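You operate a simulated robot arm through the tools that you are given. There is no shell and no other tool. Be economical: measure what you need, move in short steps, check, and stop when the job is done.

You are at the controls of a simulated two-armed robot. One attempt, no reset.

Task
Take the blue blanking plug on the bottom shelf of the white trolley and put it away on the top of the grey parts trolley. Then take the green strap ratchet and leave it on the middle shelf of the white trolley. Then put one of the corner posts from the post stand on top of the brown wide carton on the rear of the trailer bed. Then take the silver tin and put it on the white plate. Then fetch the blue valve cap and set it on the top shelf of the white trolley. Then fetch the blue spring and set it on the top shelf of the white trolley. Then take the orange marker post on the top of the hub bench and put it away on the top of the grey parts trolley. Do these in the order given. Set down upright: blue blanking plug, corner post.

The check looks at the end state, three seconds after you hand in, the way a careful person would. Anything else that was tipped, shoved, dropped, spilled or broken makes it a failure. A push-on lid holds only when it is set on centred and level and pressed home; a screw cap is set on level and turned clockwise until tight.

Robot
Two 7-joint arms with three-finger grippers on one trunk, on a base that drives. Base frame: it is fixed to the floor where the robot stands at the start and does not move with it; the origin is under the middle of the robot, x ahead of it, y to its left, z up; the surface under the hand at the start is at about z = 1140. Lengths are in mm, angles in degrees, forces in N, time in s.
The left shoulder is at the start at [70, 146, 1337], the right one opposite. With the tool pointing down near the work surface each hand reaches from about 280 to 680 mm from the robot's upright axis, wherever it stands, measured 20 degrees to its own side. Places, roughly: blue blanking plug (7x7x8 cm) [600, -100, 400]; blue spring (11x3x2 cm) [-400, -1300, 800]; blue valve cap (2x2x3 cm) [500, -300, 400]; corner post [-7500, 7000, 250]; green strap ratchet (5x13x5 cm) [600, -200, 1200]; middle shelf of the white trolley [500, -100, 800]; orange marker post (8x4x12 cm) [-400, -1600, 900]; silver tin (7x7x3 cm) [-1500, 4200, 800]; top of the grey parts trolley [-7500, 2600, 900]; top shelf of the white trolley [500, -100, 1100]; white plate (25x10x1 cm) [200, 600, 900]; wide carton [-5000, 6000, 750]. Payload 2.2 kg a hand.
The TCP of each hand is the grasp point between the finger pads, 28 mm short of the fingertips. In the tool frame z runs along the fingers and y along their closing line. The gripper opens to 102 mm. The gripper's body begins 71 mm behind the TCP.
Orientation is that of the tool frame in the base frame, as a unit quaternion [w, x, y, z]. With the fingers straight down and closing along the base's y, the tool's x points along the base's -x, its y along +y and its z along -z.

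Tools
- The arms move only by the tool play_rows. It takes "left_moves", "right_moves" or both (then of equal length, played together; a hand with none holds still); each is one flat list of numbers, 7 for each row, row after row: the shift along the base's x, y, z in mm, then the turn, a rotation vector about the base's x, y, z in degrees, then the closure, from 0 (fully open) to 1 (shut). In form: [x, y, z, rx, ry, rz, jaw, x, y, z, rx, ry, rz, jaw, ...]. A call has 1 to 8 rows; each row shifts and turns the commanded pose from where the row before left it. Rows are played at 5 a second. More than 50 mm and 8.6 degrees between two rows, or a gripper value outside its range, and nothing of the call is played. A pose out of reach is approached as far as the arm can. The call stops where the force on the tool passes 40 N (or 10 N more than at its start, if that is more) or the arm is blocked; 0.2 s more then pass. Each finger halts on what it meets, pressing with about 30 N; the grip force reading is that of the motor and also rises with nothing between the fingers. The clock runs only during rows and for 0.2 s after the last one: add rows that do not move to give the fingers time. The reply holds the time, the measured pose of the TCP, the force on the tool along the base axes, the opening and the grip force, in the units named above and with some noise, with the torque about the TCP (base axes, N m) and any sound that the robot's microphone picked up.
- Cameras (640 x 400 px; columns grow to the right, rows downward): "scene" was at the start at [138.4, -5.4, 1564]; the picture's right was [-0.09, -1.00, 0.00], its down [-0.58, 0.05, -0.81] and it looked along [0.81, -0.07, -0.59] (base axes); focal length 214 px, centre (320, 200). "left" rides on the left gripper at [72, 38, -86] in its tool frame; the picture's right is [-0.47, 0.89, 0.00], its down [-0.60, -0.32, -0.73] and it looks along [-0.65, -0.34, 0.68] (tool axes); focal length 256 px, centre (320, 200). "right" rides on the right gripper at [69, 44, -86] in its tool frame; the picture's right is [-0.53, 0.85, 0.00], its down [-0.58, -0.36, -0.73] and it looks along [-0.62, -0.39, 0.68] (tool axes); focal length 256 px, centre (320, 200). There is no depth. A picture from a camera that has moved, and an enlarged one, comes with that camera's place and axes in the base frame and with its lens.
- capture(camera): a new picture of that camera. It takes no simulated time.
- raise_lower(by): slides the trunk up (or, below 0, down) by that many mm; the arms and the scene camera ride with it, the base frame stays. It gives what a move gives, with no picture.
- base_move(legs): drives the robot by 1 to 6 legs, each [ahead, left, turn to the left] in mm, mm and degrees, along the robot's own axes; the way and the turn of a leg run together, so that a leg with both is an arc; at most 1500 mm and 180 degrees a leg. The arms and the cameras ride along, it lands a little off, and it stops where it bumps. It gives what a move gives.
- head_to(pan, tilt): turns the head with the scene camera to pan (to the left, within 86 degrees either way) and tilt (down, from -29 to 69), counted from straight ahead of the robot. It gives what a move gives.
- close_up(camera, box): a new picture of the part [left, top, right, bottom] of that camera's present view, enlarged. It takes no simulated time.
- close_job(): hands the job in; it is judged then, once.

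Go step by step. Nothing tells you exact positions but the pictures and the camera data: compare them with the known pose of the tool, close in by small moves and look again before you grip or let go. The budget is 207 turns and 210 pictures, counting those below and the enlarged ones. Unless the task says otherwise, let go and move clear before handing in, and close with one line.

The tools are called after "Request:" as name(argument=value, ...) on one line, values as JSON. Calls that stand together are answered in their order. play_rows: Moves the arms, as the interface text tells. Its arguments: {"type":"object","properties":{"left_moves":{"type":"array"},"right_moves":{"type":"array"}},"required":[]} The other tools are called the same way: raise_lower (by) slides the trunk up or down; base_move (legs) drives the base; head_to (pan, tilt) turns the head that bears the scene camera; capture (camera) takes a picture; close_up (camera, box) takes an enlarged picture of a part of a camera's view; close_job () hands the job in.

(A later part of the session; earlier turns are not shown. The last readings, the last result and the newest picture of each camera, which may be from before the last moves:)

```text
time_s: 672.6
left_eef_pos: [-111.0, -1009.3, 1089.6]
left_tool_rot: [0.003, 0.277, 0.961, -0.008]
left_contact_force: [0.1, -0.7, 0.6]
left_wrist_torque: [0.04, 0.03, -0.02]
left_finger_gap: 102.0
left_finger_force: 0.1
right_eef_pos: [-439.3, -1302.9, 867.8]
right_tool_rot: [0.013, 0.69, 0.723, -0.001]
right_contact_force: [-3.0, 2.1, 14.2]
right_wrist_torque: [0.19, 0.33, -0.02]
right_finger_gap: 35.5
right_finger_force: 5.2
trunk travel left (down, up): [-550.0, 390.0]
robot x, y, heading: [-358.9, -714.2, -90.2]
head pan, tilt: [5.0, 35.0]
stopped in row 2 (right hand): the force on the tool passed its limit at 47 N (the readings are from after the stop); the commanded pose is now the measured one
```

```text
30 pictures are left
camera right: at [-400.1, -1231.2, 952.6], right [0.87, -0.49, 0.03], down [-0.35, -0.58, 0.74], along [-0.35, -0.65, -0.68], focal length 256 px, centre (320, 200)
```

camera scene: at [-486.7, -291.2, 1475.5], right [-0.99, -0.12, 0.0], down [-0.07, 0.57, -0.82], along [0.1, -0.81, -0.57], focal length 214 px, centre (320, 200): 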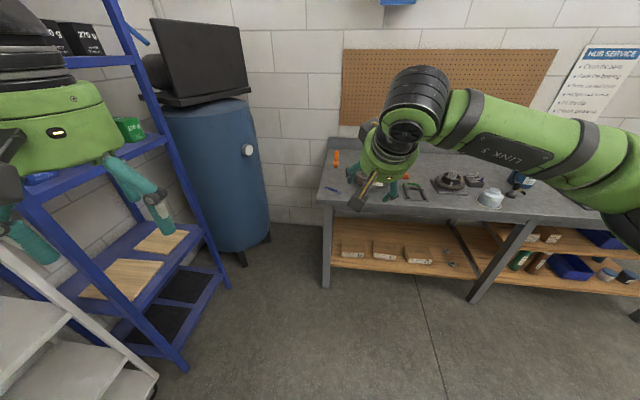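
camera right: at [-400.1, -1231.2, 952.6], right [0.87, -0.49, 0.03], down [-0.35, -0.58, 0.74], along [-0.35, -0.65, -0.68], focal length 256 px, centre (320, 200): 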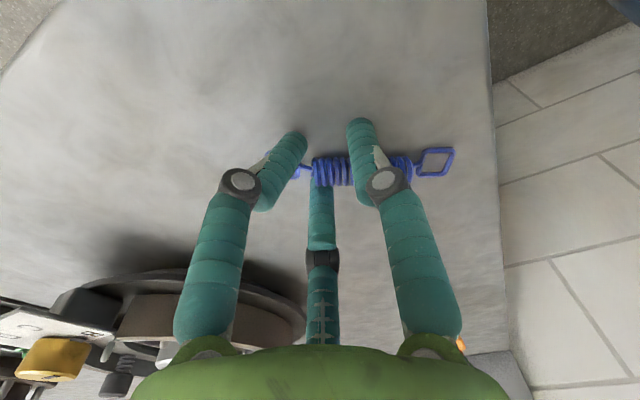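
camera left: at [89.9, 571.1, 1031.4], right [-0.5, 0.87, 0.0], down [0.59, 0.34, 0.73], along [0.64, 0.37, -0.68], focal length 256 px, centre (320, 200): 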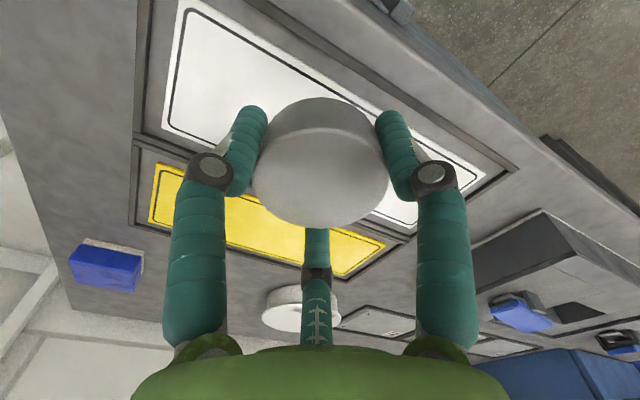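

The closing fingertips swing lower and nudged the spring sideways. I lift 12 mm, open, and recentre on it.

Request:
play_rows(right_moves=[0, 0, 12, 0, 0, 0, 0.5, 0, 0, 6, 0, 0, 0, 0.4, 11, -6, 0, 0, 0, 0, 0.4, 11, -6, 0, 0, 0, 0, 0.4])

Request:
capture(camera="right")

```text
time_s: 673.6
left_eef_pos: [-110.1, -1010.9, 1088.2]
left_tool_rot: [0.002, 0.277, 0.961, -0.007]
left_contact_force: [0.7, 0.1, -0.4]
left_wrist_torque: [0.0, 0.01, 0.05]
left_finger_gap: 102.1
left_finger_force: 0.0
right_eef_pos: [-415.4, -1316.1, 882.4]
right_tool_rot: [0.011, 0.69, 0.724, 0.0]
right_contact_force: [0.5, 0.7, 0.7]
right_wrist_torque: [0.0, -0.02, -0.01]
right_finger_gap: 61.4
right_finger_force: 0.0
trunk travel left (down, up): [-550.0, 390.0]
robot x, y, heading: [-361.2, -714.1, -90.0]
head pan, tilt: [5.0, 35.0]
```

```text
29 pictures are left
camera right: at [-376.6, -1244.1, 967.4], right [0.87, -0.49, 0.02], down [-0.35, -0.58, 0.73], along [-0.35, -0.65, -0.68], focal length 256 px, centre (320, 200)
```

right: 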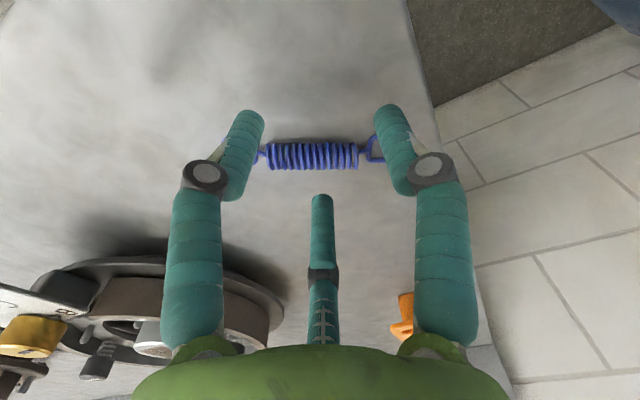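

Request:
play_rows(right_moves=[-6, -7, 0, 0, 0, 0, 0.4, -6, -7, 0, 0, 0, 0, 0.4, 0, 0, -9, 0, 0, 0, 0.45])

Request:
capture(camera="right")

```text
time_s: 674.4
left_eef_pos: [-111.3, -1010.7, 1088.7]
left_tool_rot: [0.002, 0.277, 0.961, -0.008]
left_contact_force: [-0.7, -0.5, -0.5]
left_wrist_torque: [-0.01, -0.02, -0.01]
left_finger_gap: 102.1
left_finger_force: 0.2
right_eef_pos: [-427.5, -1329.8, 872.6]
right_tool_rot: [0.011, 0.689, 0.724, 0.0]
right_contact_force: [0.7, 0.1, -0.5]
right_wrist_torque: [-0.03, -0.02, 0.01]
right_finger_gap: 55.7
right_finger_force: 0.1
trunk travel left (down, up): [-550.0, 390.0]
robot x, y, heading: [-354.0, -713.0, -90.1]
head pan, tilt: [5.0, 35.0]
```

```text
28 pictures are left
camera right: at [-389.3, -1257.8, 957.6], right [0.87, -0.49, 0.02], down [-0.35, -0.58, 0.73], along [-0.35, -0.65, -0.68], focal length 256 px, centre (320, 200)
```

right: 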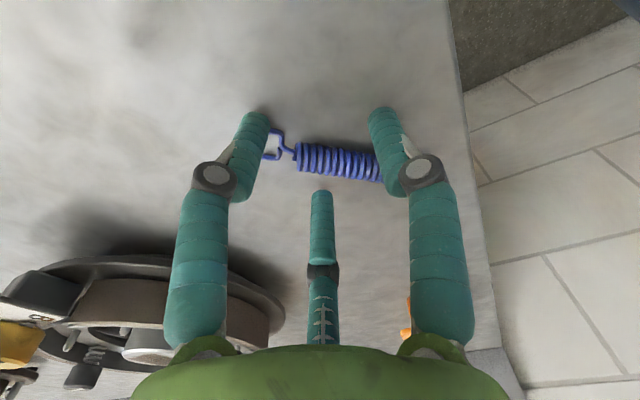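

The spring sits higher than I took it (bench z≈836), so the fingers nudged it. I rise, rotate -12° to match it, recentre and lower again.

Request:
play_rows(right_moves=[0, 0, 15, 0, 0, 0, 0.3, 0, 0, 15, 0, 0, -6, 0.3, 4, -5, 0, 0, 0, -6, 0.3, 4, -5, 0, 0, 0, 0, 0.3])

Request:
capture(camera="right")

```text
time_s: 675.4
left_eef_pos: [-110.4, -1012.4, 1088.5]
left_tool_rot: [0.003, 0.277, 0.961, -0.007]
left_contact_force: [1.0, -0.3, -0.2]
left_wrist_torque: [0.03, 0.0, -0.01]
left_finger_gap: 102.1
left_finger_force: 0.1
right_eef_pos: [-421.1, -1337.6, 902.7]
right_tool_rot: [0.011, 0.762, 0.648, 0.0]
right_contact_force: [0.0, 0.0, -0.1]
right_wrist_torque: [-0.01, 0.04, -0.02]
right_finger_gap: 71.4
right_finger_force: 0.1
right hand out of reach, approached as far as the arm can: row 4
trunk travel left (down, up): [-550.0, 390.0]
robot x, y, heading: [-360.2, -712.3, -90.0]
head pan, tilt: [5.0, 35.0]
```

```text
27 pictures are left
camera right: at [-368.3, -1274.5, 988.2], right [0.75, -0.66, 0.02], down [-0.46, -0.5, 0.73], along [-0.48, -0.56, -0.68], focal length 256 px, centre (320, 200)
```

right: 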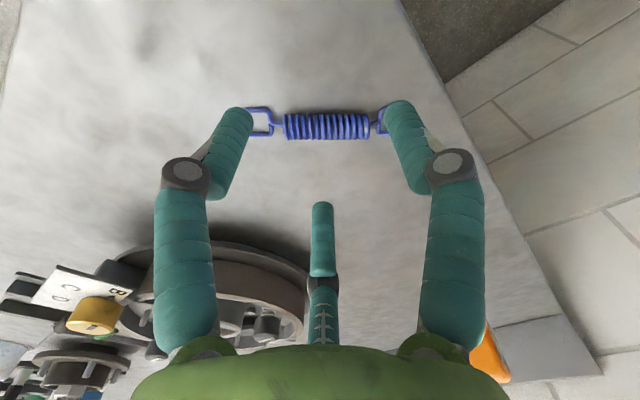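

Aligned and nearly centred. I nudge the base forward 6 mm, lower to TCP 868 and close.

Request:
base_move(legs=[[6, 0, 0]])

Request:
play_rows(right_moves=[0, 0, -17, 0, 0, 0, 0.3, 0, 0, -16, 0, 0, 0, 0.3, 0, 0, 0, 0, 0, 0, 0.45, 0, 0, 0, 0, 0, 0, 0.6, 0, 0, 0, 0, 0, 0, 0.75, 0, 0, 0, 0, 0, 0, 1, 0, 0, 0, 0, 0, 0, 1])

Request:
capture(camera="right")

```text
time_s: 676.2
left_eef_pos: [-110.6, -1015.8, 1089.1]
left_tool_rot: [0.003, 0.277, 0.961, -0.007]
left_contact_force: [-0.6, 0.7, -0.4]
left_wrist_torque: [0.0, 0.01, -0.01]
left_finger_gap: 102.1
left_finger_force: 0.0
right_eef_pos: [-421.0, -1343.1, 903.4]
right_tool_rot: [0.012, 0.761, 0.648, 0.0]
right_contact_force: [-0.6, 0.3, -0.3]
right_wrist_torque: [0.0, -0.02, 0.01]
right_finger_gap: 71.3
right_finger_force: 0.2
trunk travel left (down, up): [-550.0, 390.0]
robot x, y, heading: [-360.8, -716.7, -89.8]
head pan, tilt: [5.0, 35.0]
```

```text
time_s: 677.8
left_eef_pos: [-110.8, -1017.4, 1088.9]
left_tool_rot: [0.002, 0.277, 0.961, -0.008]
left_contact_force: [0.0, 0.6, 0.5]
left_wrist_torque: [0.01, -0.02, 0.01]
left_finger_gap: 101.9
left_finger_force: 0.0
right_eef_pos: [-421.0, -1343.6, 869.4]
right_tool_rot: [0.011, 0.762, 0.648, -0.001]
right_contact_force: [-0.3, 0.8, 1.1]
right_wrist_torque: [0.03, -0.01, 0.01]
right_finger_gap: 22.3
right_finger_force: 30.3
trunk travel left (down, up): [-550.0, 390.0]
robot x, y, heading: [-360.3, -717.3, -89.8]
head pan, tilt: [5.0, 35.0]
```

```text
26 pictures are left
camera right: at [-368.8, -1280.3, 954.5], right [0.75, -0.66, 0.02], down [-0.46, -0.5, 0.73], along [-0.47, -0.56, -0.68], focal length 256 px, centre (320, 200)
```

right: 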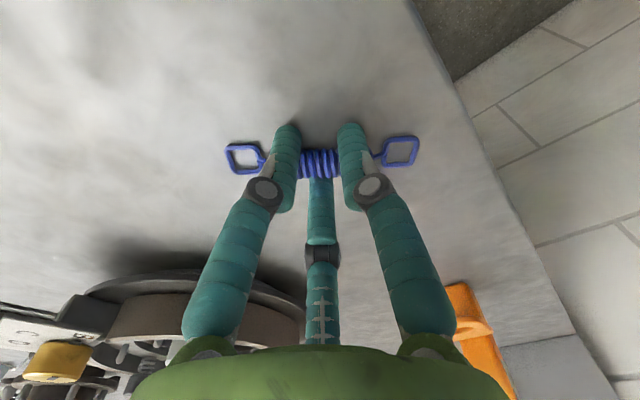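

The spring is gripped (22 mm). I raise, back away, and return to the white trolley's top shelf.

Request:
raise_lower(by=365)

Request:
base_move(legs=[[-560, -150, 0], [0, 0, 90], [0, 155, 0], [330, 0, 0]])

Request:
head_to(pan=-5, tilt=35)

Request:
capture(camera="scene")

```text
time_s: 681.3
left_eef_pos: [-111.4, -1017.8, 1454.5]
left_tool_rot: [0.002, 0.277, 0.961, -0.007]
left_contact_force: [0.2, 0.6, -0.7]
left_wrist_torque: [-0.04, 0.0, -0.02]
left_finger_gap: 102.0
left_finger_force: 0.0
right_eef_pos: [-420.4, -1342.7, 1233.6]
right_tool_rot: [0.012, 0.761, 0.648, 0.0]
right_contact_force: [-0.2, -0.2, -0.2]
right_wrist_torque: [-0.01, 0.01, 0.0]
right_finger_gap: 22.2
right_finger_force: 29.5
trunk travel left (down, up): [-915.0, 25.0]
robot x, y, heading: [-361.4, -712.5, -89.8]
head pan, tilt: [5.0, 35.0]
```

```text
time_s: 691.2
left_eef_pos: [120.0, 244.7, 1455.0]
left_tool_rot: [0.008, -0.482, 0.876, -0.004]
left_contact_force: [0.1, 0.7, 0.1]
left_wrist_torque: [-0.05, -0.05, -0.03]
left_finger_gap: 102.1
left_finger_force: 0.1
right_eef_pos: [445.5, -65.9, 1236.6]
right_tool_rot: [0.01, 0.083, 0.996, 0.007]
right_contact_force: [0.0, -0.4, -0.4]
right_wrist_torque: [0.0, -0.03, 0.0]
right_finger_gap: 22.4
right_finger_force: 29.7
trunk travel left (down, up): [-915.0, 25.0]
robot x, y, heading: [-175.1, -2.7, -0.1]
head pan, tilt: [5.0, 35.0]
```

```text
time_s: 691.9
left_eef_pos: [122.6, 243.5, 1453.9]
left_tool_rot: [0.007, -0.481, 0.876, -0.003]
left_contact_force: [-0.3, -0.7, 0.1]
left_wrist_torque: [0.01, 0.0, 0.02]
left_finger_gap: 101.8
left_finger_force: 0.1
right_eef_pos: [447.7, -66.0, 1233.0]
right_tool_rot: [0.009, 0.082, 0.997, 0.008]
right_contact_force: [-0.4, -0.1, 0.6]
right_wrist_torque: [0.0, 0.01, 0.01]
right_finger_gap: 22.2
right_finger_force: 29.7
trunk travel left (down, up): [-915.0, 25.0]
robot x, y, heading: [-181.0, -3.1, 0.1]
head pan, tilt: [-5.0, 35.0]
```

```text
25 pictures are left
camera scene: at [-39.9, -9.9, 1605.5], right [-0.09, -1.0, 0.0], down [-0.57, 0.05, -0.82], along [0.82, -0.07, -0.57], focal length 214 px, centre (320, 200)
```

scene: 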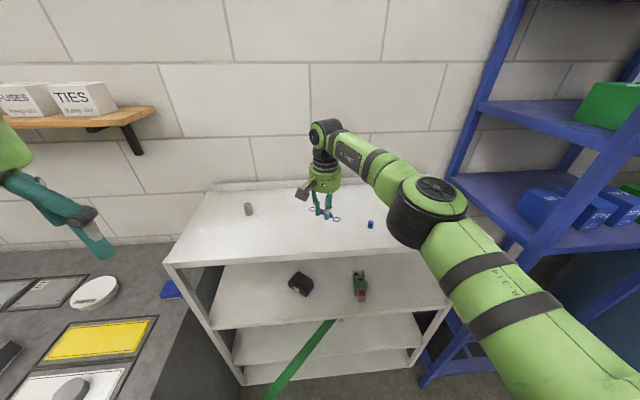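

Over a free spot. Lowering the spring to contact.

Request:
raise_lower(by=-60)

Request:
raise_lower(by=-5)

Request:
raise_lower(by=-4)

Request:
raise_lower(by=-4)

```text
time_s: 692.9
left_eef_pos: [122.7, 243.4, 1393.8]
left_tool_rot: [0.007, -0.482, 0.876, -0.004]
left_contact_force: [-0.1, 0.3, 0.6]
left_wrist_torque: [0.01, -0.04, -0.02]
left_finger_gap: 102.0
left_finger_force: 0.2
right_eef_pos: [448.9, -66.9, 1174.4]
right_tool_rot: [0.008, 0.082, 0.997, 0.008]
right_contact_force: [1.0, -0.5, 0.2]
right_wrist_torque: [0.0, 0.0, -0.01]
right_finger_gap: 22.0
right_finger_force: 29.9
trunk travel left (down, up): [-855.0, 85.0]
robot x, y, heading: [-178.0, -4.1, -0.1]
head pan, tilt: [-5.0, 35.0]
```

```text
time_s: 693.5
left_eef_pos: [124.4, 244.9, 1389.2]
left_tool_rot: [0.006, -0.482, 0.876, -0.004]
left_contact_force: [-0.5, 0.0, -0.5]
left_wrist_torque: [-0.03, -0.05, -0.01]
left_finger_gap: 102.3
left_finger_force: 0.0
right_eef_pos: [449.2, -65.7, 1169.9]
right_tool_rot: [0.009, 0.082, 0.997, 0.008]
right_contact_force: [0.1, 0.6, 0.3]
right_wrist_torque: [-0.02, -0.02, -0.01]
right_finger_gap: 22.2
right_finger_force: 29.9
trunk travel left (down, up): [-850.0, 90.0]
robot x, y, heading: [-181.7, -2.8, -0.3]
head pan, tilt: [-5.0, 35.0]
```

```text
time_s: 694.0
left_eef_pos: [122.1, 245.7, 1384.2]
left_tool_rot: [0.007, -0.481, 0.877, -0.003]
left_contact_force: [0.5, 0.0, -0.1]
left_wrist_torque: [0.01, -0.01, 0.0]
left_finger_gap: 102.0
left_finger_force: 0.2
right_eef_pos: [447.2, -66.0, 1168.8]
right_tool_rot: [0.012, 0.082, 0.997, 0.008]
right_contact_force: [5.7, -0.5, 20.3]
right_wrist_torque: [-0.75, 0.37, 0.2]
right_finger_gap: 22.2
right_finger_force: 30.2
trunk travel left (down, up): [-846.0, 94.0]
robot x, y, heading: [-177.6, -6.5, -0.2]
head pan, tilt: [-5.0, 35.0]
```

```text
time_s: 694.5
left_eef_pos: [120.8, 243.6, 1381.6]
left_tool_rot: [0.008, -0.482, 0.876, -0.004]
left_contact_force: [-0.4, 0.8, -0.1]
left_wrist_torque: [0.03, 0.01, -0.02]
left_finger_gap: 102.4
left_finger_force: 0.0
right_eef_pos: [447.7, -67.1, 1168.2]
right_tool_rot: [0.014, 0.082, 0.996, 0.01]
right_contact_force: [9.7, -2.1, 34.7]
right_wrist_torque: [0.11, -0.45, 0.14]
right_finger_gap: 22.6
right_finger_force: 30.0
trunk travel left (down, up): [-842.0, 98.0]
robot x, y, heading: [-177.8, -7.5, -0.4]
head pan, tilt: [-5.0, 35.0]
```

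Seated. I ease up, open and lift away.

Request:
raise_lower(by=7)

Request:
play_rows(right_moves=[0, 0, 0, 0, 0, 0, 0.6, 0, 0, 0, 0, 0, 0, 0.45, 0, 0, 10, 0, 0, 0, 0.4, 0, 0, 30, 0, 0, 0, 0.3, 0, 0, 40, 0, 0, 0, 0.1])

Request:
raise_lower(by=60)

Request:
base_move(legs=[[-330, 0, 0]])

Request:
capture(camera="scene")

```text
time_s: 695.1
left_eef_pos: [122.1, 243.9, 1387.4]
left_tool_rot: [0.007, -0.482, 0.876, -0.003]
left_contact_force: [0.3, 0.9, 0.3]
left_wrist_torque: [-0.04, 0.02, 0.03]
left_finger_gap: 102.2
left_finger_force: 0.0
right_eef_pos: [446.4, -66.2, 1168.3]
right_tool_rot: [0.009, 0.081, 0.997, 0.008]
right_contact_force: [3.8, -1.0, 10.6]
right_wrist_torque: [0.41, -0.54, -0.16]
right_finger_gap: 22.6
right_finger_force: 29.7
trunk travel left (down, up): [-849.0, 91.0]
robot x, y, heading: [-178.8, -3.9, 0.1]
head pan, tilt: [-5.0, 35.0]
```

```text
time_s: 696.3
left_eef_pos: [121.0, 244.9, 1388.3]
left_tool_rot: [0.008, -0.482, 0.876, -0.004]
left_contact_force: [-0.2, 0.1, 0.6]
left_wrist_torque: [-0.02, -0.02, 0.01]
left_finger_gap: 101.9
left_finger_force: 0.0
right_eef_pos: [438.6, -67.7, 1247.5]
right_tool_rot: [0.009, 0.081, 0.997, 0.007]
right_contact_force: [0.4, 0.6, 0.5]
right_wrist_torque: [-0.06, -0.05, -0.02]
right_finger_gap: 92.0
right_finger_force: 0.0
right hand out of reach, approached as far as the arm can: row 5
trunk travel left (down, up): [-849.0, 91.0]
robot x, y, heading: [-178.9, -5.3, -0.1]
head pan, tilt: [-5.0, 35.0]
```

```text
time_s: 697.3
left_eef_pos: [124.3, 244.5, 1447.1]
left_tool_rot: [0.007, -0.482, 0.876, -0.003]
left_contact_force: [0.5, 0.1, -0.5]
left_wrist_torque: [0.02, -0.01, 0.03]
left_finger_gap: 101.9
left_finger_force: 0.0
right_eef_pos: [441.0, -69.4, 1307.5]
right_tool_rot: [0.009, 0.082, 0.997, 0.009]
right_contact_force: [1.4, 0.4, -0.1]
right_wrist_torque: [0.03, 0.04, 0.0]
right_finger_gap: 91.8
right_finger_force: 0.1
trunk travel left (down, up): [-909.0, 31.0]
robot x, y, heading: [-180.1, -7.4, -0.4]
head pan, tilt: [-5.0, 35.0]
```

```text
time_s: 699.5
left_eef_pos: [-201.1, 243.4, 1445.8]
left_tool_rot: [0.005, -0.481, 0.876, -0.003]
left_contact_force: [0.4, -0.3, -0.5]
left_wrist_torque: [-0.01, 0.08, -0.01]
left_finger_gap: 102.2
left_finger_force: 0.1
right_eef_pos: [115.6, -70.2, 1306.2]
right_tool_rot: [0.008, 0.082, 0.997, 0.008]
right_contact_force: [-0.7, -0.9, -0.5]
right_wrist_torque: [0.03, 0.01, 0.01]
right_finger_gap: 91.7
right_finger_force: 0.2
trunk travel left (down, up): [-909.0, 31.0]
robot x, y, heading: [-504.9, -2.0, -0.3]
head pan, tilt: [-5.0, 35.0]
```

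```text
24 pictures are left
camera scene: at [-362.4, -9.2, 1599.0], right [-0.09, -1.0, 0.0], down [-0.57, 0.05, -0.82], along [0.81, -0.07, -0.58], focal length 214 px, centre (320, 200)
```

scene: 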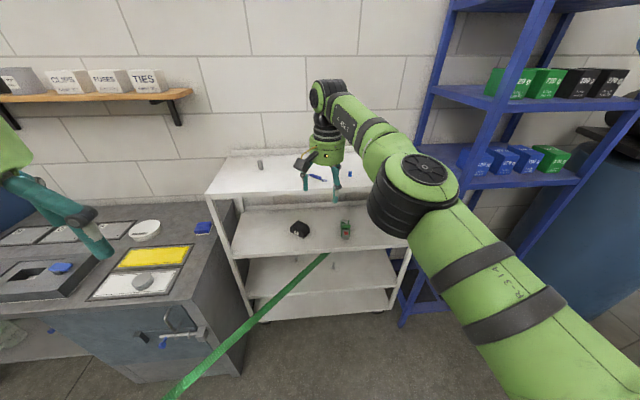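

Step 6 done (spring and cap are on the top shelf). Last: the orange marker post. I re-pitch the right hand and go to the hub bench.

Request:
play_rows(right_moves=[0, 0, 0, 0, 0, 8, 0, 0, 0, 0, 0, -7.3, 0, 0, 0, 0, 0, 0, -7.3, 0, 0, 0, 0, 0, 0, -7.3, 0, 0, 0, 0, 0, 0, -7.3, 0, 0, 0, 0, 0, 0, -7.3, 0, 0, 0, 0, 0, 0, -7.3, 0, 0, 0, 0, 0, 0, -7.3, 0, 0])

Request:
base_move(legs=[[0, 0, -90], [480, 130, 0]])

Request:
raise_lower(by=-335)

Request:
head_to(pan=0, tilt=30)

Request:
capture(camera="scene")

Request:
capture(camera="right")

```text
time_s: 701.3
left_eef_pos: [-204.1, 244.2, 1447.6]
left_tool_rot: [0.007, -0.481, 0.877, -0.003]
left_contact_force: [-0.8, -0.3, -1.3]
left_wrist_torque: [0.02, 0.01, 0.0]
left_finger_gap: 101.8
left_finger_force: 0.1
right_eef_pos: [112.7, -69.2, 1307.7]
right_tool_rot: [0.44, 0.007, 0.898, 0.014]
right_contact_force: [0.6, 0.3, 0.3]
right_wrist_torque: [0.0, -0.01, 0.04]
right_finger_gap: 101.9
right_finger_force: 0.1
trunk travel left (down, up): [-909.0, 31.0]
robot x, y, heading: [-507.3, 0.1, -0.2]
head pan, tilt: [-5.0, 35.0]
```

```text
time_s: 708.0
left_eef_pos: [-125.8, -784.3, 1448.3]
left_tool_rot: [0.003, 0.277, 0.961, -0.009]
left_contact_force: [-0.6, -1.2, -0.3]
left_wrist_torque: [-0.03, -0.01, -0.03]
left_finger_gap: 101.9
left_finger_force: 0.1
right_eef_pos: [-438.4, -1101.1, 1307.7]
right_tool_rot: [0.322, 0.639, 0.631, -0.301]
right_contact_force: [0.4, 0.4, 0.6]
right_wrist_torque: [0.02, -0.01, -0.01]
right_finger_gap: 102.1
right_finger_force: 0.0
trunk travel left (down, up): [-909.0, 31.0]
robot x, y, heading: [-374.8, -485.5, -89.9]
head pan, tilt: [-5.0, 35.0]
```

```text
time_s: 711.3
left_eef_pos: [-125.0, -785.4, 1112.3]
left_tool_rot: [0.002, 0.276, 0.961, -0.007]
left_contact_force: [0.0, -0.6, -0.7]
left_wrist_torque: [0.03, 0.01, 0.0]
left_finger_gap: 102.0
left_finger_force: 0.0
right_eef_pos: [-436.8, -1103.8, 971.8]
right_tool_rot: [0.321, 0.638, 0.632, -0.3]
right_contact_force: [-0.3, -0.1, 0.4]
right_wrist_torque: [0.01, 0.03, 0.01]
right_finger_gap: 101.9
right_finger_force: 0.1
trunk travel left (down, up): [-574.0, 366.0]
robot x, y, heading: [-374.1, -488.3, -89.9]
head pan, tilt: [-5.0, 35.0]
```

```text
time_s: 712.0
left_eef_pos: [-124.4, -785.4, 1112.1]
left_tool_rot: [0.003, 0.276, 0.961, -0.007]
left_contact_force: [-0.7, -0.1, 1.2]
left_wrist_torque: [0.0, 0.03, 0.0]
left_finger_gap: 102.1
left_finger_force: 0.1
right_eef_pos: [-438.4, -1104.2, 972.8]
right_tool_rot: [0.32, 0.639, 0.632, -0.3]
right_contact_force: [0.5, -0.2, 0.1]
right_wrist_torque: [0.03, -0.03, 0.01]
right_finger_gap: 102.0
right_finger_force: 0.1
trunk travel left (down, up): [-574.0, 366.0]
robot x, y, heading: [-374.0, -493.3, -89.8]
head pan, tilt: [0.0, 30.0]
```

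```text
23 pictures are left
camera scene: at [-373.1, -624.3, 1272.2], right [-1.0, 0.0, 0.0], down [0.0, 0.5, -0.87], along [0.0, -0.87, -0.5], focal length 214 px, centre (320, 200)
```

scene: 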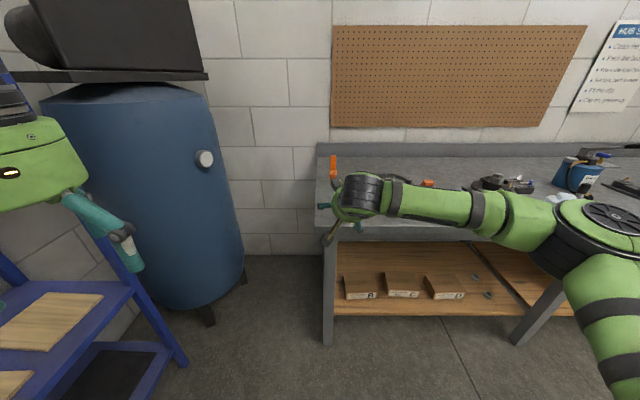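

```text
22 pictures are left
camera right: at [-394.9, -993.6, 971.7], right [0.83, -0.33, 0.45], down [-0.39, 0.22, 0.89], along [-0.39, -0.92, 0.06], focal length 256 px, centre (320, 200)
```

right: 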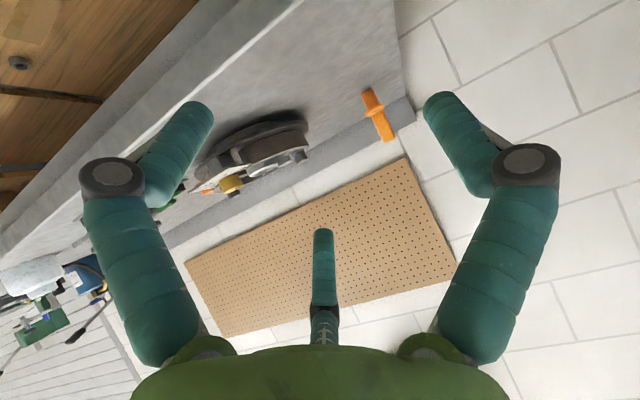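

Post at about (-436,-1595), top z≈950. I drive in and lower a little, then look again.

Request:
base_move(legs=[[335, 0, 0]])

Request:
raise_lower(by=-50)

Request:
play_rows(right_moves=[0, -35, 2, 0, 0, 0, 0, 0, -35, 2, 0, 0, 0, 0])

Request:
capture(camera="right")

```text
time_s: 714.2
left_eef_pos: [-125.6, -1123.2, 1112.6]
left_tool_rot: [0.002, 0.279, 0.96, -0.008]
left_contact_force: [-0.3, 0.1, 1.5]
left_wrist_torque: [0.01, -0.01, 0.0]
left_finger_gap: 102.0
left_finger_force: 0.1
right_eef_pos: [-438.5, -1439.2, 971.7]
right_tool_rot: [0.32, 0.64, 0.631, -0.301]
right_contact_force: [-0.4, -0.8, 0.1]
right_wrist_torque: [0.0, 0.0, -0.02]
right_finger_gap: 102.1
right_finger_force: 0.0
trunk travel left (down, up): [-574.0, 366.0]
robot x, y, heading: [-375.3, -821.6, -90.2]
head pan, tilt: [0.0, 30.0]
```

```text
time_s: 715.1
left_eef_pos: [-126.1, -1121.5, 1062.6]
left_tool_rot: [0.003, 0.278, 0.96, -0.008]
left_contact_force: [0.0, -0.4, 0.0]
left_wrist_torque: [-0.02, -0.02, 0.01]
left_finger_gap: 102.0
left_finger_force: 0.0
right_eef_pos: [-438.6, -1438.6, 923.0]
right_tool_rot: [0.32, 0.64, 0.631, -0.3]
right_contact_force: [0.7, -0.4, -0.5]
right_wrist_torque: [-0.01, 0.02, -0.02]
right_finger_gap: 102.0
right_finger_force: 0.1
trunk travel left (down, up): [-524.0, 416.0]
robot x, y, heading: [-373.3, -819.2, -89.8]
head pan, tilt: [0.0, 30.0]
```

```text
time_s: 715.7
left_eef_pos: [-124.9, -1122.8, 1062.8]
left_tool_rot: [0.002, 0.278, 0.96, -0.007]
left_contact_force: [0.2, -0.1, -0.6]
left_wrist_torque: [0.02, -0.01, 0.01]
left_finger_gap: 101.9
left_finger_force: 0.1
right_eef_pos: [-439.2, -1508.8, 926.0]
right_tool_rot: [0.319, 0.64, 0.631, -0.3]
right_contact_force: [-0.7, -0.8, 0.4]
right_wrist_torque: [-0.04, 0.01, 0.01]
right_finger_gap: 101.8
right_finger_force: 0.0
trunk travel left (down, up): [-524.0, 416.0]
robot x, y, heading: [-372.3, -820.9, -90.0]
head pan, tilt: [0.0, 30.0]
```

```text
21 pictures are left
camera right: at [-396.4, -1399.2, 925.9], right [0.83, -0.33, 0.45], down [-0.39, 0.22, 0.89], along [-0.39, -0.92, 0.06], focal length 256 px, centre (320, 200)
```

right: 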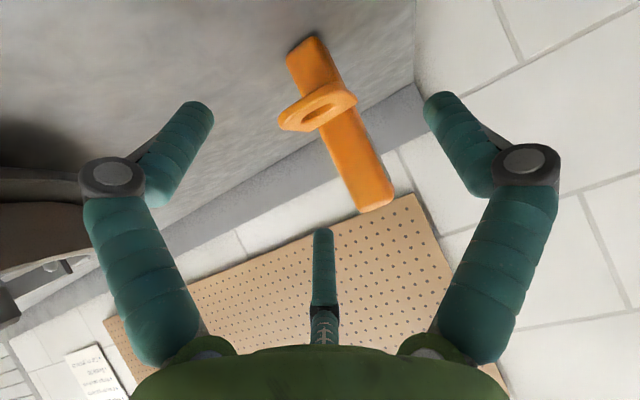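

The upper bar is at (-438,-1586), 29 mm wide, ring at z≈880. I pre-close to 60 mm and move in above the ring.

Request:
play_rows(right_moves=[0, 0, 8, 0, 0, 0, 0.3, 0, -22, 8, 0, 0, 0, 0.4, 0, -22, 0, 0, 0, 0, 0.4, 0, -22, 0, 0, 0, 0, 0.4])

Request:
capture(camera="right")

```text
time_s: 716.7
left_eef_pos: [-126.2, -1121.6, 1062.6]
left_tool_rot: [0.002, 0.278, 0.961, -0.007]
left_contact_force: [0.0, 0.3, 0.2]
left_wrist_torque: [0.03, 0.04, 0.0]
left_finger_gap: 102.5
left_finger_force: 0.1
right_eef_pos: [-439.1, -1575.9, 942.3]
right_tool_rot: [0.318, 0.64, 0.631, -0.301]
right_contact_force: [0.0, -0.3, 0.3]
right_wrist_torque: [0.04, -0.01, 0.03]
right_finger_gap: 60.9
right_finger_force: 0.1
trunk travel left (down, up): [-524.0, 416.0]
robot x, y, heading: [-374.0, -822.5, -89.9]
head pan, tilt: [0.0, 30.0]
```

```text
20 pictures are left
camera right: at [-395.6, -1465.0, 941.6], right [0.83, -0.33, 0.45], down [-0.39, 0.22, 0.89], along [-0.39, -0.92, 0.06], focal length 256 px, centre (320, 200)
```

right: 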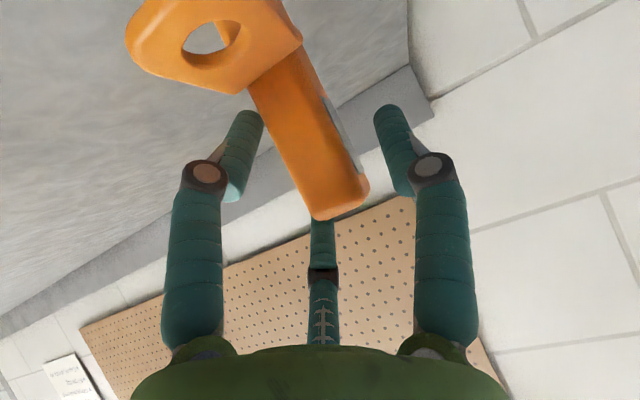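

The bar is right in the fingers. Closing.

Request:
play_rows(right_moves=[0, 0, 0, 0, 0, 0, 0.55, 0, 0, 0, 0, 0, 0, 0.7, 0, 0, 0, 0, 0, 0, 1, 0, 0, 0, 0, 0, 0, 1, 0, 0, 0, 0, 0, 0, 1])

Request:
raise_lower(by=60)

Request:
capture(camera="right")

```text
time_s: 717.9
left_eef_pos: [-126.0, -1122.2, 1062.9]
left_tool_rot: [0.002, 0.279, 0.96, -0.007]
left_contact_force: [-0.5, 0.4, 0.1]
left_wrist_torque: [-0.03, -0.02, 0.03]
left_finger_gap: 101.9
left_finger_force: 0.1
right_eef_pos: [-438.8, -1575.5, 942.0]
right_tool_rot: [0.32, 0.64, 0.63, -0.301]
right_contact_force: [-0.5, -0.1, 0.7]
right_wrist_torque: [-0.03, 0.15, 0.0]
right_finger_gap: 39.1
right_finger_force: 30.3
trunk travel left (down, up): [-524.0, 416.0]
robot x, y, heading: [-376.7, -823.8, -90.1]
head pan, tilt: [0.0, 30.0]
```

```text
time_s: 718.9
left_eef_pos: [-125.7, -1122.6, 1122.4]
left_tool_rot: [0.003, 0.279, 0.96, -0.007]
left_contact_force: [-0.3, 0.9, 0.0]
left_wrist_torque: [-0.03, 0.01, -0.04]
left_finger_gap: 101.8
left_finger_force: 0.0
right_eef_pos: [-439.9, -1577.0, 1000.8]
right_tool_rot: [0.319, 0.64, 0.631, -0.3]
right_contact_force: [-0.3, 0.4, -3.9]
right_wrist_torque: [0.04, 0.05, 0.02]
right_finger_gap: 38.8
right_finger_force: 29.9
trunk travel left (down, up): [-584.0, 356.0]
robot x, y, heading: [-376.3, -822.5, -89.8]
head pan, tilt: [0.0, 30.0]
```

```text
19 pictures are left
camera right: at [-396.0, -1465.0, 1001.4], right [0.83, -0.33, 0.45], down [-0.39, 0.22, 0.89], along [-0.39, -0.92, 0.06], focal length 256 px, centre (320, 200)
```

right: 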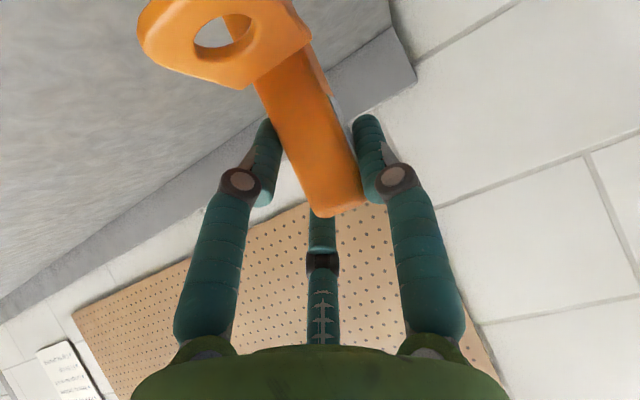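

The post is held firmly. I raise, back off and drive to the grey parts trolley, checking the grip on the way.

Request:
raise_lower(by=120)

Request:
base_move(legs=[[-580, 0, 0], [0, 0, -90], [1450, 0, 0], [1450, 0, 0], [1450, 0, 0], [1430, 0, 0]])

```text
time_s: 720.4
left_eef_pos: [-125.7, -1122.7, 1240.3]
left_tool_rot: [0.003, 0.278, 0.96, -0.008]
left_contact_force: [0.0, 0.4, -0.1]
left_wrist_torque: [0.01, 0.02, 0.02]
left_finger_gap: 102.1
left_finger_force: 0.0
right_eef_pos: [-439.3, -1576.2, 1121.5]
right_tool_rot: [0.319, 0.641, 0.631, -0.3]
right_contact_force: [0.0, 0.2, -3.3]
right_wrist_torque: [0.03, 0.01, 0.0]
right_finger_gap: 38.8
right_finger_force: 29.6
trunk travel left (down, up): [-704.0, 236.0]
robot x, y, heading: [-374.5, -819.2, -90.0]
head pan, tilt: [0.0, 30.0]
```

```text
time_s: 754.6
left_eef_pos: [-6435.1, -501.2, 1243.8]
left_tool_rot: [-0.004, 0.874, 0.486, -0.007]
left_contact_force: [-0.1, 0.1, -0.6]
left_wrist_torque: [-0.05, 0.0, 0.01]
left_finger_gap: 102.0
left_finger_force: 0.1
right_eef_pos: [-6892.4, -192.9, 1122.8]
right_tool_rot: [0.015, 0.899, -0.003, -0.439]
right_contact_force: [-0.2, -0.2, -4.3]
right_wrist_torque: [0.03, 0.0, 0.03]
right_finger_gap: 39.1
right_finger_force: 30.1
trunk travel left (down, up): [-704.0, 236.0]
robot x, y, heading: [-6136.9, -247.8, -179.6]
head pan, tilt: [0.0, 30.0]
```

Request:
base_move(legs=[[0, 0, -90], [1400, 100, 0], [1350, 0, 0], [0, 0, 90]])

Request:
head_to(pan=0, tilt=30)

Request:
capture(camera="scene")

```text
time_s: 775.5
left_eef_pos: [-6546.7, 2238.8, 1242.7]
left_tool_rot: [-0.003, 0.876, 0.483, -0.007]
left_contact_force: [-0.1, 0.1, 0.1]
left_wrist_torque: [0.02, 0.02, -0.02]
left_finger_gap: 101.9
left_finger_force: 0.1
right_eef_pos: [-7000.3, 2553.1, 1121.5]
right_tool_rot: [0.014, 0.899, -0.006, -0.439]
right_contact_force: [-0.4, -0.7, -4.0]
right_wrist_torque: [0.01, 0.0, -0.04]
right_finger_gap: 39.4
right_finger_force: 30.6
trunk travel left (down, up): [-704.0, 236.0]
robot x, y, heading: [-6245.2, 2487.5, 180.1]
head pan, tilt: [0.0, 30.0]
```

```text
time_s: 776.1
left_eef_pos: [-6546.9, 2239.4, 1242.3]
left_tool_rot: [-0.003, 0.876, 0.483, -0.007]
left_contact_force: [1.0, -0.3, -0.5]
left_wrist_torque: [-0.04, -0.04, 0.01]
left_finger_gap: 101.8
left_finger_force: 0.2
right_eef_pos: [-6998.7, 2551.6, 1123.0]
right_tool_rot: [0.015, 0.899, -0.006, -0.437]
right_contact_force: [-0.1, 1.1, -3.2]
right_wrist_torque: [0.03, -0.03, -0.01]
right_finger_gap: 39.3
right_finger_force: 30.3
trunk travel left (down, up): [-704.0, 236.0]
robot x, y, heading: [-6245.5, 2484.1, 180.0]
head pan, tilt: [0.0, 30.0]
```

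```text
18 pictures are left
camera scene: at [-6385.4, 2489.5, 1402.1], right [0.0, 1.0, 0.0], down [0.5, 0.0, -0.87], along [-0.87, 0.0, -0.5], focal length 214 px, centre (320, 200)
```

scene: 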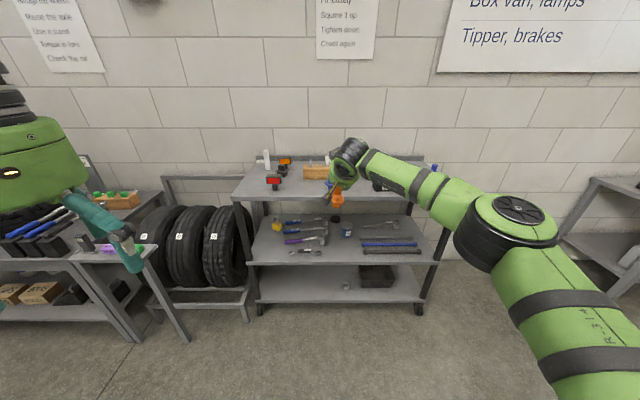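

I move left and forward so the post is above a free front spot at about (-7345,2390), well left of the plug.

Request:
base_move(legs=[[0, 160, 0], [325, 0, 0]])

Request:
raise_lower(by=-60)

Request:
capture(camera="scene")

Request:
capture(camera="right")

```text
time_s: 779.3
left_eef_pos: [-6869.6, 2076.5, 1242.4]
left_tool_rot: [-0.003, 0.875, 0.484, -0.008]
left_contact_force: [-0.2, 0.0, -0.1]
left_wrist_torque: [0.01, 0.01, 0.01]
left_finger_gap: 101.9
left_finger_force: 0.1
right_eef_pos: [-7324.0, 2388.5, 1123.4]
right_tool_rot: [0.014, 0.898, -0.005, -0.439]
right_contact_force: [0.5, 0.4, -3.0]
right_wrist_torque: [0.01, -0.03, -0.01]
right_finger_gap: 39.1
right_finger_force: 29.8
trunk travel left (down, up): [-704.0, 236.0]
robot x, y, heading: [-6570.1, 2326.6, -179.7]
head pan, tilt: [0.0, 30.0]
```

```text
time_s: 780.3
left_eef_pos: [-6869.8, 2077.5, 1182.4]
left_tool_rot: [-0.003, 0.875, 0.484, -0.008]
left_contact_force: [0.6, -0.1, 0.1]
left_wrist_torque: [0.03, -0.02, 0.0]
left_finger_gap: 101.8
left_finger_force: 0.0
right_eef_pos: [-7323.7, 2387.9, 1063.7]
right_tool_rot: [0.013, 0.899, -0.006, -0.439]
right_contact_force: [-0.1, -0.1, -3.7]
right_wrist_torque: [0.04, -0.01, -0.01]
right_finger_gap: 39.1
right_finger_force: 29.5
trunk travel left (down, up): [-644.0, 296.0]
robot x, y, heading: [-6569.8, 2326.3, -179.9]
head pan, tilt: [0.0, 30.0]
```

```text
17 pictures are left
camera scene: at [-6709.0, 2328.1, 1342.2], right [0.0, 1.0, 0.0], down [0.5, 0.0, -0.87], along [-0.87, 0.0, -0.5], focal length 214 px, centre (320, 200)
```

scene: 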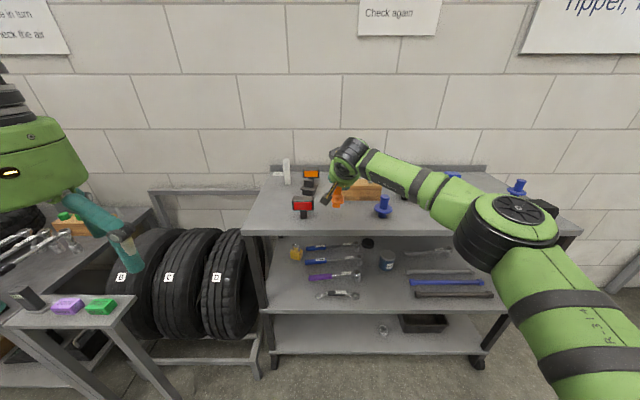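

```text
16 pictures are left
camera right: at [-7214.0, 2345.4, 1061.9], right [-0.33, -0.83, 0.45], down [0.22, 0.39, 0.89], along [-0.92, 0.39, 0.06], focal length 256 px, centre (320, 200)
```

right: 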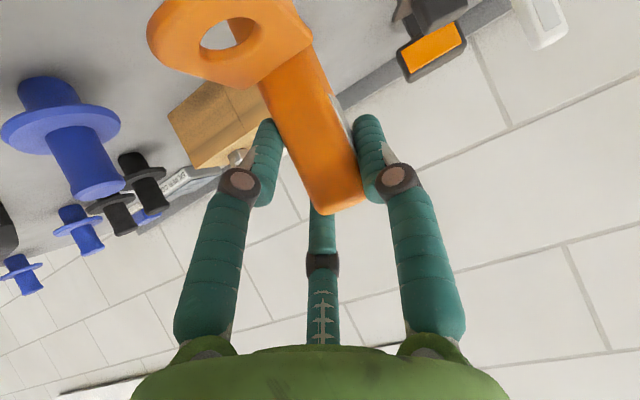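

Request:
base_move(legs=[[20, 0, 0]])

Request:
raise_lower(by=-30)

Request:
raise_lower(by=-5)

Request:
raise_lower(by=-4)

Request:
close_up(camera="scene", box=[260, 140, 420, 240])

```text
time_s: 781.1
left_eef_pos: [-6886.9, 2076.2, 1184.5]
left_tool_rot: [-0.005, 0.875, 0.483, -0.009]
left_contact_force: [0.4, 0.5, -0.2]
left_wrist_torque: [0.01, 0.09, -0.02]
left_finger_gap: 101.9
left_finger_force: 0.1
right_eef_pos: [-7340.6, 2387.8, 1066.9]
right_tool_rot: [0.016, 0.898, -0.004, -0.44]
right_contact_force: [0.4, 0.5, -3.2]
right_wrist_torque: [0.01, 0.0, 0.02]
right_finger_gap: 39.2
right_finger_force: 30.1
trunk travel left (down, up): [-644.0, 296.0]
robot x, y, heading: [-6591.8, 2324.6, -179.5]
head pan, tilt: [0.0, 30.0]
```

```text
time_s: 781.8
left_eef_pos: [-6890.9, 2076.1, 1153.3]
left_tool_rot: [-0.003, 0.875, 0.484, -0.007]
left_contact_force: [-0.6, -0.4, -1.1]
left_wrist_torque: [0.0, 0.0, -0.03]
left_finger_gap: 101.9
left_finger_force: 0.1
right_eef_pos: [-7344.7, 2387.6, 1032.9]
right_tool_rot: [0.014, 0.899, -0.005, -0.438]
right_contact_force: [-0.1, 0.8, -3.2]
right_wrist_torque: [0.0, 0.0, 0.0]
right_finger_gap: 39.0
right_finger_force: 29.8
trunk travel left (down, up): [-614.0, 326.0]
robot x, y, heading: [-6588.0, 2323.4, -179.6]
head pan, tilt: [0.0, 30.0]
```

```text
time_s: 782.4
left_eef_pos: [-6891.0, 2075.0, 1147.6]
left_tool_rot: [-0.003, 0.876, 0.483, -0.007]
left_contact_force: [0.0, 1.0, -0.6]
left_wrist_torque: [0.02, 0.04, 0.0]
left_finger_gap: 101.9
left_finger_force: 0.1
right_eef_pos: [-7344.3, 2388.3, 1026.8]
right_tool_rot: [0.014, 0.899, -0.005, -0.438]
right_contact_force: [-0.7, 0.6, -3.5]
right_wrist_torque: [0.04, 0.0, 0.02]
right_finger_gap: 39.1
right_finger_force: 29.7
trunk travel left (down, up): [-609.0, 331.0]
robot x, y, heading: [-6587.0, 2325.9, -179.8]
head pan, tilt: [0.0, 30.0]
```

```text
time_s: 782.9
left_eef_pos: [-6890.5, 2076.0, 1143.6]
left_tool_rot: [-0.004, 0.876, 0.483, -0.007]
left_contact_force: [-0.8, 1.1, -0.8]
left_wrist_torque: [-0.02, -0.02, 0.0]
left_finger_gap: 101.8
left_finger_force: 0.1
right_eef_pos: [-7343.2, 2388.2, 1023.6]
right_tool_rot: [0.014, 0.899, -0.004, -0.438]
right_contact_force: [-0.3, -0.2, -3.7]
right_wrist_torque: [0.02, 0.03, 0.0]
right_finger_gap: 39.5
right_finger_force: 29.8
trunk travel left (down, up): [-605.0, 335.0]
robot x, y, heading: [-6593.3, 2327.0, -179.9]
head pan, tilt: [0.0, 30.0]
```

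```text
4.00 times, centred on (340, 190) of scene
camera zoom: at [-6729.4, 2327.9, 1303.1], right [0.0, 1.0, 0.0], down [0.5, 0.0, -0.87], along [-0.87, 0.0, -0.5], focal length 858 px, centre (240, 240)
```

zoom: 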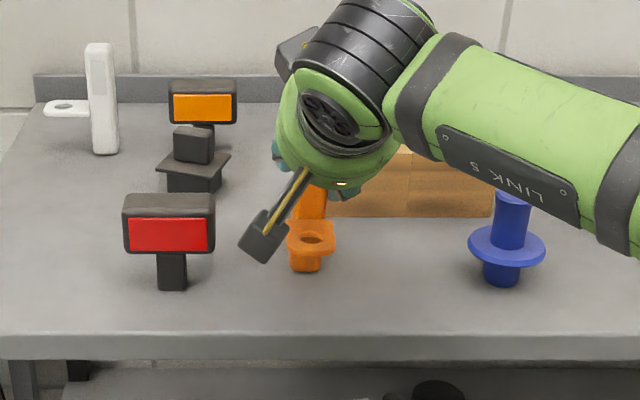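

Request:
raise_lower(by=-4)

Request:
raise_lower(by=-4)

Request:
raise_lower(by=-4)

Request:
close_up(camera="scene", box=[300, 165, 400, 235])

```text
time_s: 783.4
left_eef_pos: [-6889.4, 2076.4, 1140.3]
left_tool_rot: [-0.004, 0.875, 0.483, -0.008]
left_contact_force: [-1.1, 0.1, 0.2]
left_wrist_torque: [0.0, 0.0, 0.03]
left_finger_gap: 102.3
left_finger_force: 0.0
right_eef_pos: [-7341.5, 2387.9, 1023.0]
right_tool_rot: [0.015, 0.897, -0.005, -0.441]
right_contact_force: [-1.6, 0.3, 6.7]
right_wrist_torque: [0.09, 0.14, -0.01]
right_finger_gap: 39.1
right_finger_force: 30.2
trunk travel left (down, up): [-601.0, 339.0]
robot x, y, heading: [-6590.3, 2327.2, -179.9]
head pan, tilt: [0.0, 30.0]
```

```text
time_s: 784.0
left_eef_pos: [-6887.0, 2075.5, 1137.1]
left_tool_rot: [-0.004, 0.876, 0.483, -0.008]
left_contact_force: [1.1, 0.1, 0.8]
left_wrist_torque: [-0.02, -0.03, 0.01]
left_finger_gap: 102.2
left_finger_force: 0.0
right_eef_pos: [-7341.8, 2388.6, 1023.7]
right_tool_rot: [0.015, 0.895, -0.005, -0.445]
right_contact_force: [-6.8, 0.2, 22.0]
right_wrist_torque: [0.09, 0.73, 0.0]
right_finger_gap: 39.2
right_finger_force: 29.8
trunk travel left (down, up): [-597.0, 343.0]
robot x, y, heading: [-6586.2, 2322.6, -179.5]
head pan, tilt: [0.0, 30.0]
```

```text
time_s: 784.5
left_eef_pos: [-6885.3, 2074.8, 1133.3]
left_tool_rot: [-0.005, 0.875, 0.483, -0.01]
left_contact_force: [0.1, -0.5, -0.2]
left_wrist_torque: [0.0, 0.0, -0.01]
left_finger_gap: 102.0
left_finger_force: 0.0
right_eef_pos: [-7341.7, 2388.9, 1023.5]
right_tool_rot: [0.015, 0.894, -0.004, -0.448]
right_contact_force: [-7.9, 0.4, 29.5]
right_wrist_torque: [0.12, 0.68, 0.02]
right_finger_gap: 39.5
right_finger_force: 30.1
trunk travel left (down, up): [-593.0, 347.0]
robot x, y, heading: [-6588.7, 2326.1, -180.0]
head pan, tilt: [0.0, 30.0]
```

```text
5.71 times, centred on (350, 200) of scene
camera zoom: at [-6724.0, 2327.5, 1291.9], right [0.0, 1.0, 0.0], down [0.5, 0.0, -0.87], along [-0.87, 0.0, -0.5], focal length 1226 px, centre (149, 200)
```

zoom: 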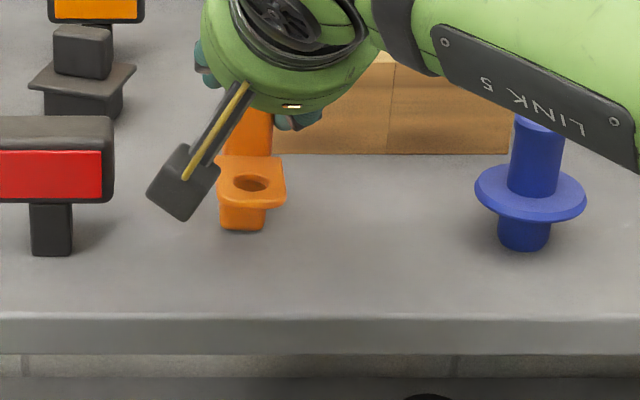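

Seated on the shelf. I unload, open to about 62 mm and withdraw along the finger axis.

Request:
raise_lower(by=8)

Request:
play_rows(right_moves=[0, 0, 0, 0, 0, 0, 0.5, 0, 0, 0, 0, 0, 0, 0.4, 0, 0, 0, 0, 0, 0, 0.38, 12, 0, 9, 0, 0, 0, 0.38, 24, 0, 18, 0, 0, 0, 0.36, 30, 0, 22, 0, 0, 0, 0.3, 30, 0, 22, 0, 0, 0, 0.2])

Request:
base_move(legs=[[-350, 0, 0]])

Request:
capture(camera="scene")

Request:
close_up(camera="scene", box=[250, 130, 450, 230])

```text
time_s: 785.1
left_eef_pos: [-6887.7, 2076.6, 1140.0]
left_tool_rot: [-0.005, 0.875, 0.483, -0.008]
left_contact_force: [0.6, 1.0, 1.0]
left_wrist_torque: [0.03, 0.04, 0.02]
left_finger_gap: 102.1
left_finger_force: 0.0
right_eef_pos: [-7341.8, 2388.4, 1023.9]
right_tool_rot: [0.015, 0.897, -0.003, -0.442]
right_contact_force: [-8.1, 0.2, 16.4]
right_wrist_torque: [0.11, 0.68, -0.01]
right_finger_gap: 39.2
right_finger_force: 29.5
trunk travel left (down, up): [-601.0, 339.0]
robot x, y, heading: [-6589.0, 2325.5, -180.0]
head pan, tilt: [0.0, 30.0]
```

```text
time_s: 786.7
left_eef_pos: [-6888.3, 2075.9, 1140.4]
left_tool_rot: [-0.003, 0.875, 0.483, -0.008]
left_contact_force: [0.8, -0.5, 0.0]
left_wrist_torque: [0.02, 0.06, 0.0]
left_finger_gap: 102.1
left_finger_force: 0.1
right_eef_pos: [-7246.8, 2389.2, 1091.7]
right_tool_rot: [0.015, 0.899, -0.005, -0.438]
right_contact_force: [0.2, 0.2, -0.1]
right_wrist_torque: [-0.02, -0.02, 0.01]
right_finger_gap: 81.9
right_finger_force: 0.1
trunk travel left (down, up): [-601.0, 339.0]
robot x, y, heading: [-6587.3, 2322.4, -180.0]
head pan, tilt: [0.0, 30.0]
```

```text
time_s: 788.9
left_eef_pos: [-6539.7, 2077.4, 1139.6]
left_tool_rot: [-0.003, 0.876, 0.483, -0.006]
left_contact_force: [-0.4, 0.0, -0.2]
left_wrist_torque: [-0.02, -0.02, 0.01]
left_finger_gap: 102.2
left_finger_force: 0.1
right_eef_pos: [-6898.8, 2389.5, 1090.3]
right_tool_rot: [0.014, 0.899, -0.005, -0.439]
right_contact_force: [-0.8, -0.3, 0.4]
right_wrist_torque: [0.01, -0.02, -0.02]
right_finger_gap: 81.6
right_finger_force: 0.0
trunk travel left (down, up): [-601.0, 339.0]
robot x, y, heading: [-6238.5, 2327.8, -179.7]
head pan, tilt: [0.0, 30.0]
```

```text
13 pictures are left
camera scene: at [-6379.1, 2328.9, 1299.2], right [0.0, 1.0, 0.0], down [0.5, 0.0, -0.87], along [-0.87, 0.0, -0.5], focal length 214 px, centre (320, 200)
```

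scene: 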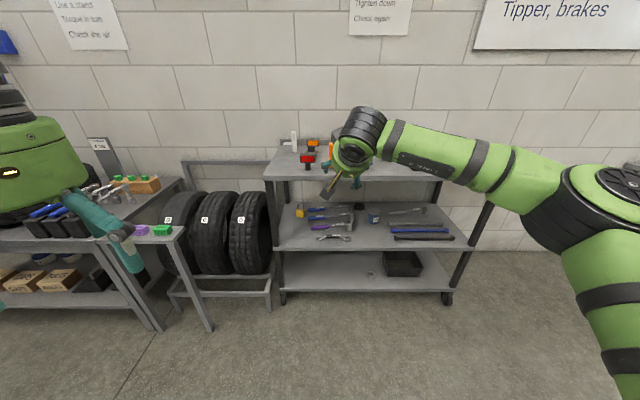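

```text
3.20 times, centred on (350, 180) of scene
camera zoom: at [-6379.1, 2328.9, 1299.2], right [0.0, 1.0, 0.0], down [0.5, 0.0, -0.87], along [-0.87, 0.0, -0.5], focal length 686 px, centre (224, 264)
```

zoom: 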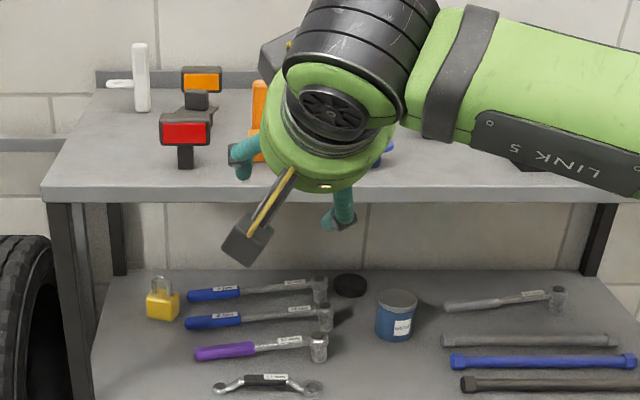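

My hand hides it; I sidestep to confirm the post and plug are standing.

Request:
base_move(legs=[[0, -300, 0]])

Request:
close_up(camera="scene", box=[180, 110, 400, 220])

```text
time_s: 791.0
left_eef_pos: [-6540.3, 2380.9, 1140.5]
left_tool_rot: [-0.004, 0.875, 0.484, -0.007]
left_contact_force: [-1.2, 0.0, -0.4]
left_wrist_torque: [-0.01, -0.01, 0.02]
left_finger_gap: 101.9
left_finger_force: 0.1
right_eef_pos: [-6900.5, 2691.6, 1091.5]
right_tool_rot: [0.015, 0.899, -0.003, -0.438]
right_contact_force: [-1.1, -0.1, 0.3]
right_wrist_torque: [0.04, 0.02, -0.02]
right_finger_gap: 81.8
right_finger_force: 0.1
trunk travel left (down, up): [-601.0, 339.0]
robot x, y, heading: [-6241.1, 2631.4, -179.9]
head pan, tilt: [0.0, 30.0]
```

```text
2.91 times, centred on (290, 165) of scene
camera zoom: at [-6379.7, 2632.1, 1299.2], right [0.0, 1.0, 0.0], down [0.5, 0.0, -0.87], along [-0.87, 0.0, -0.5], focal length 624 px, centre (407, 302)
```

zoom: 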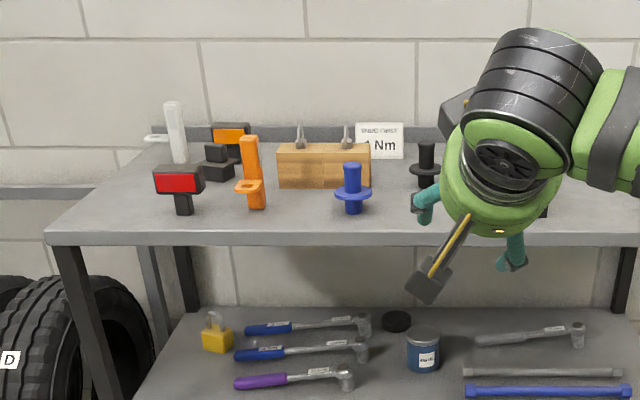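

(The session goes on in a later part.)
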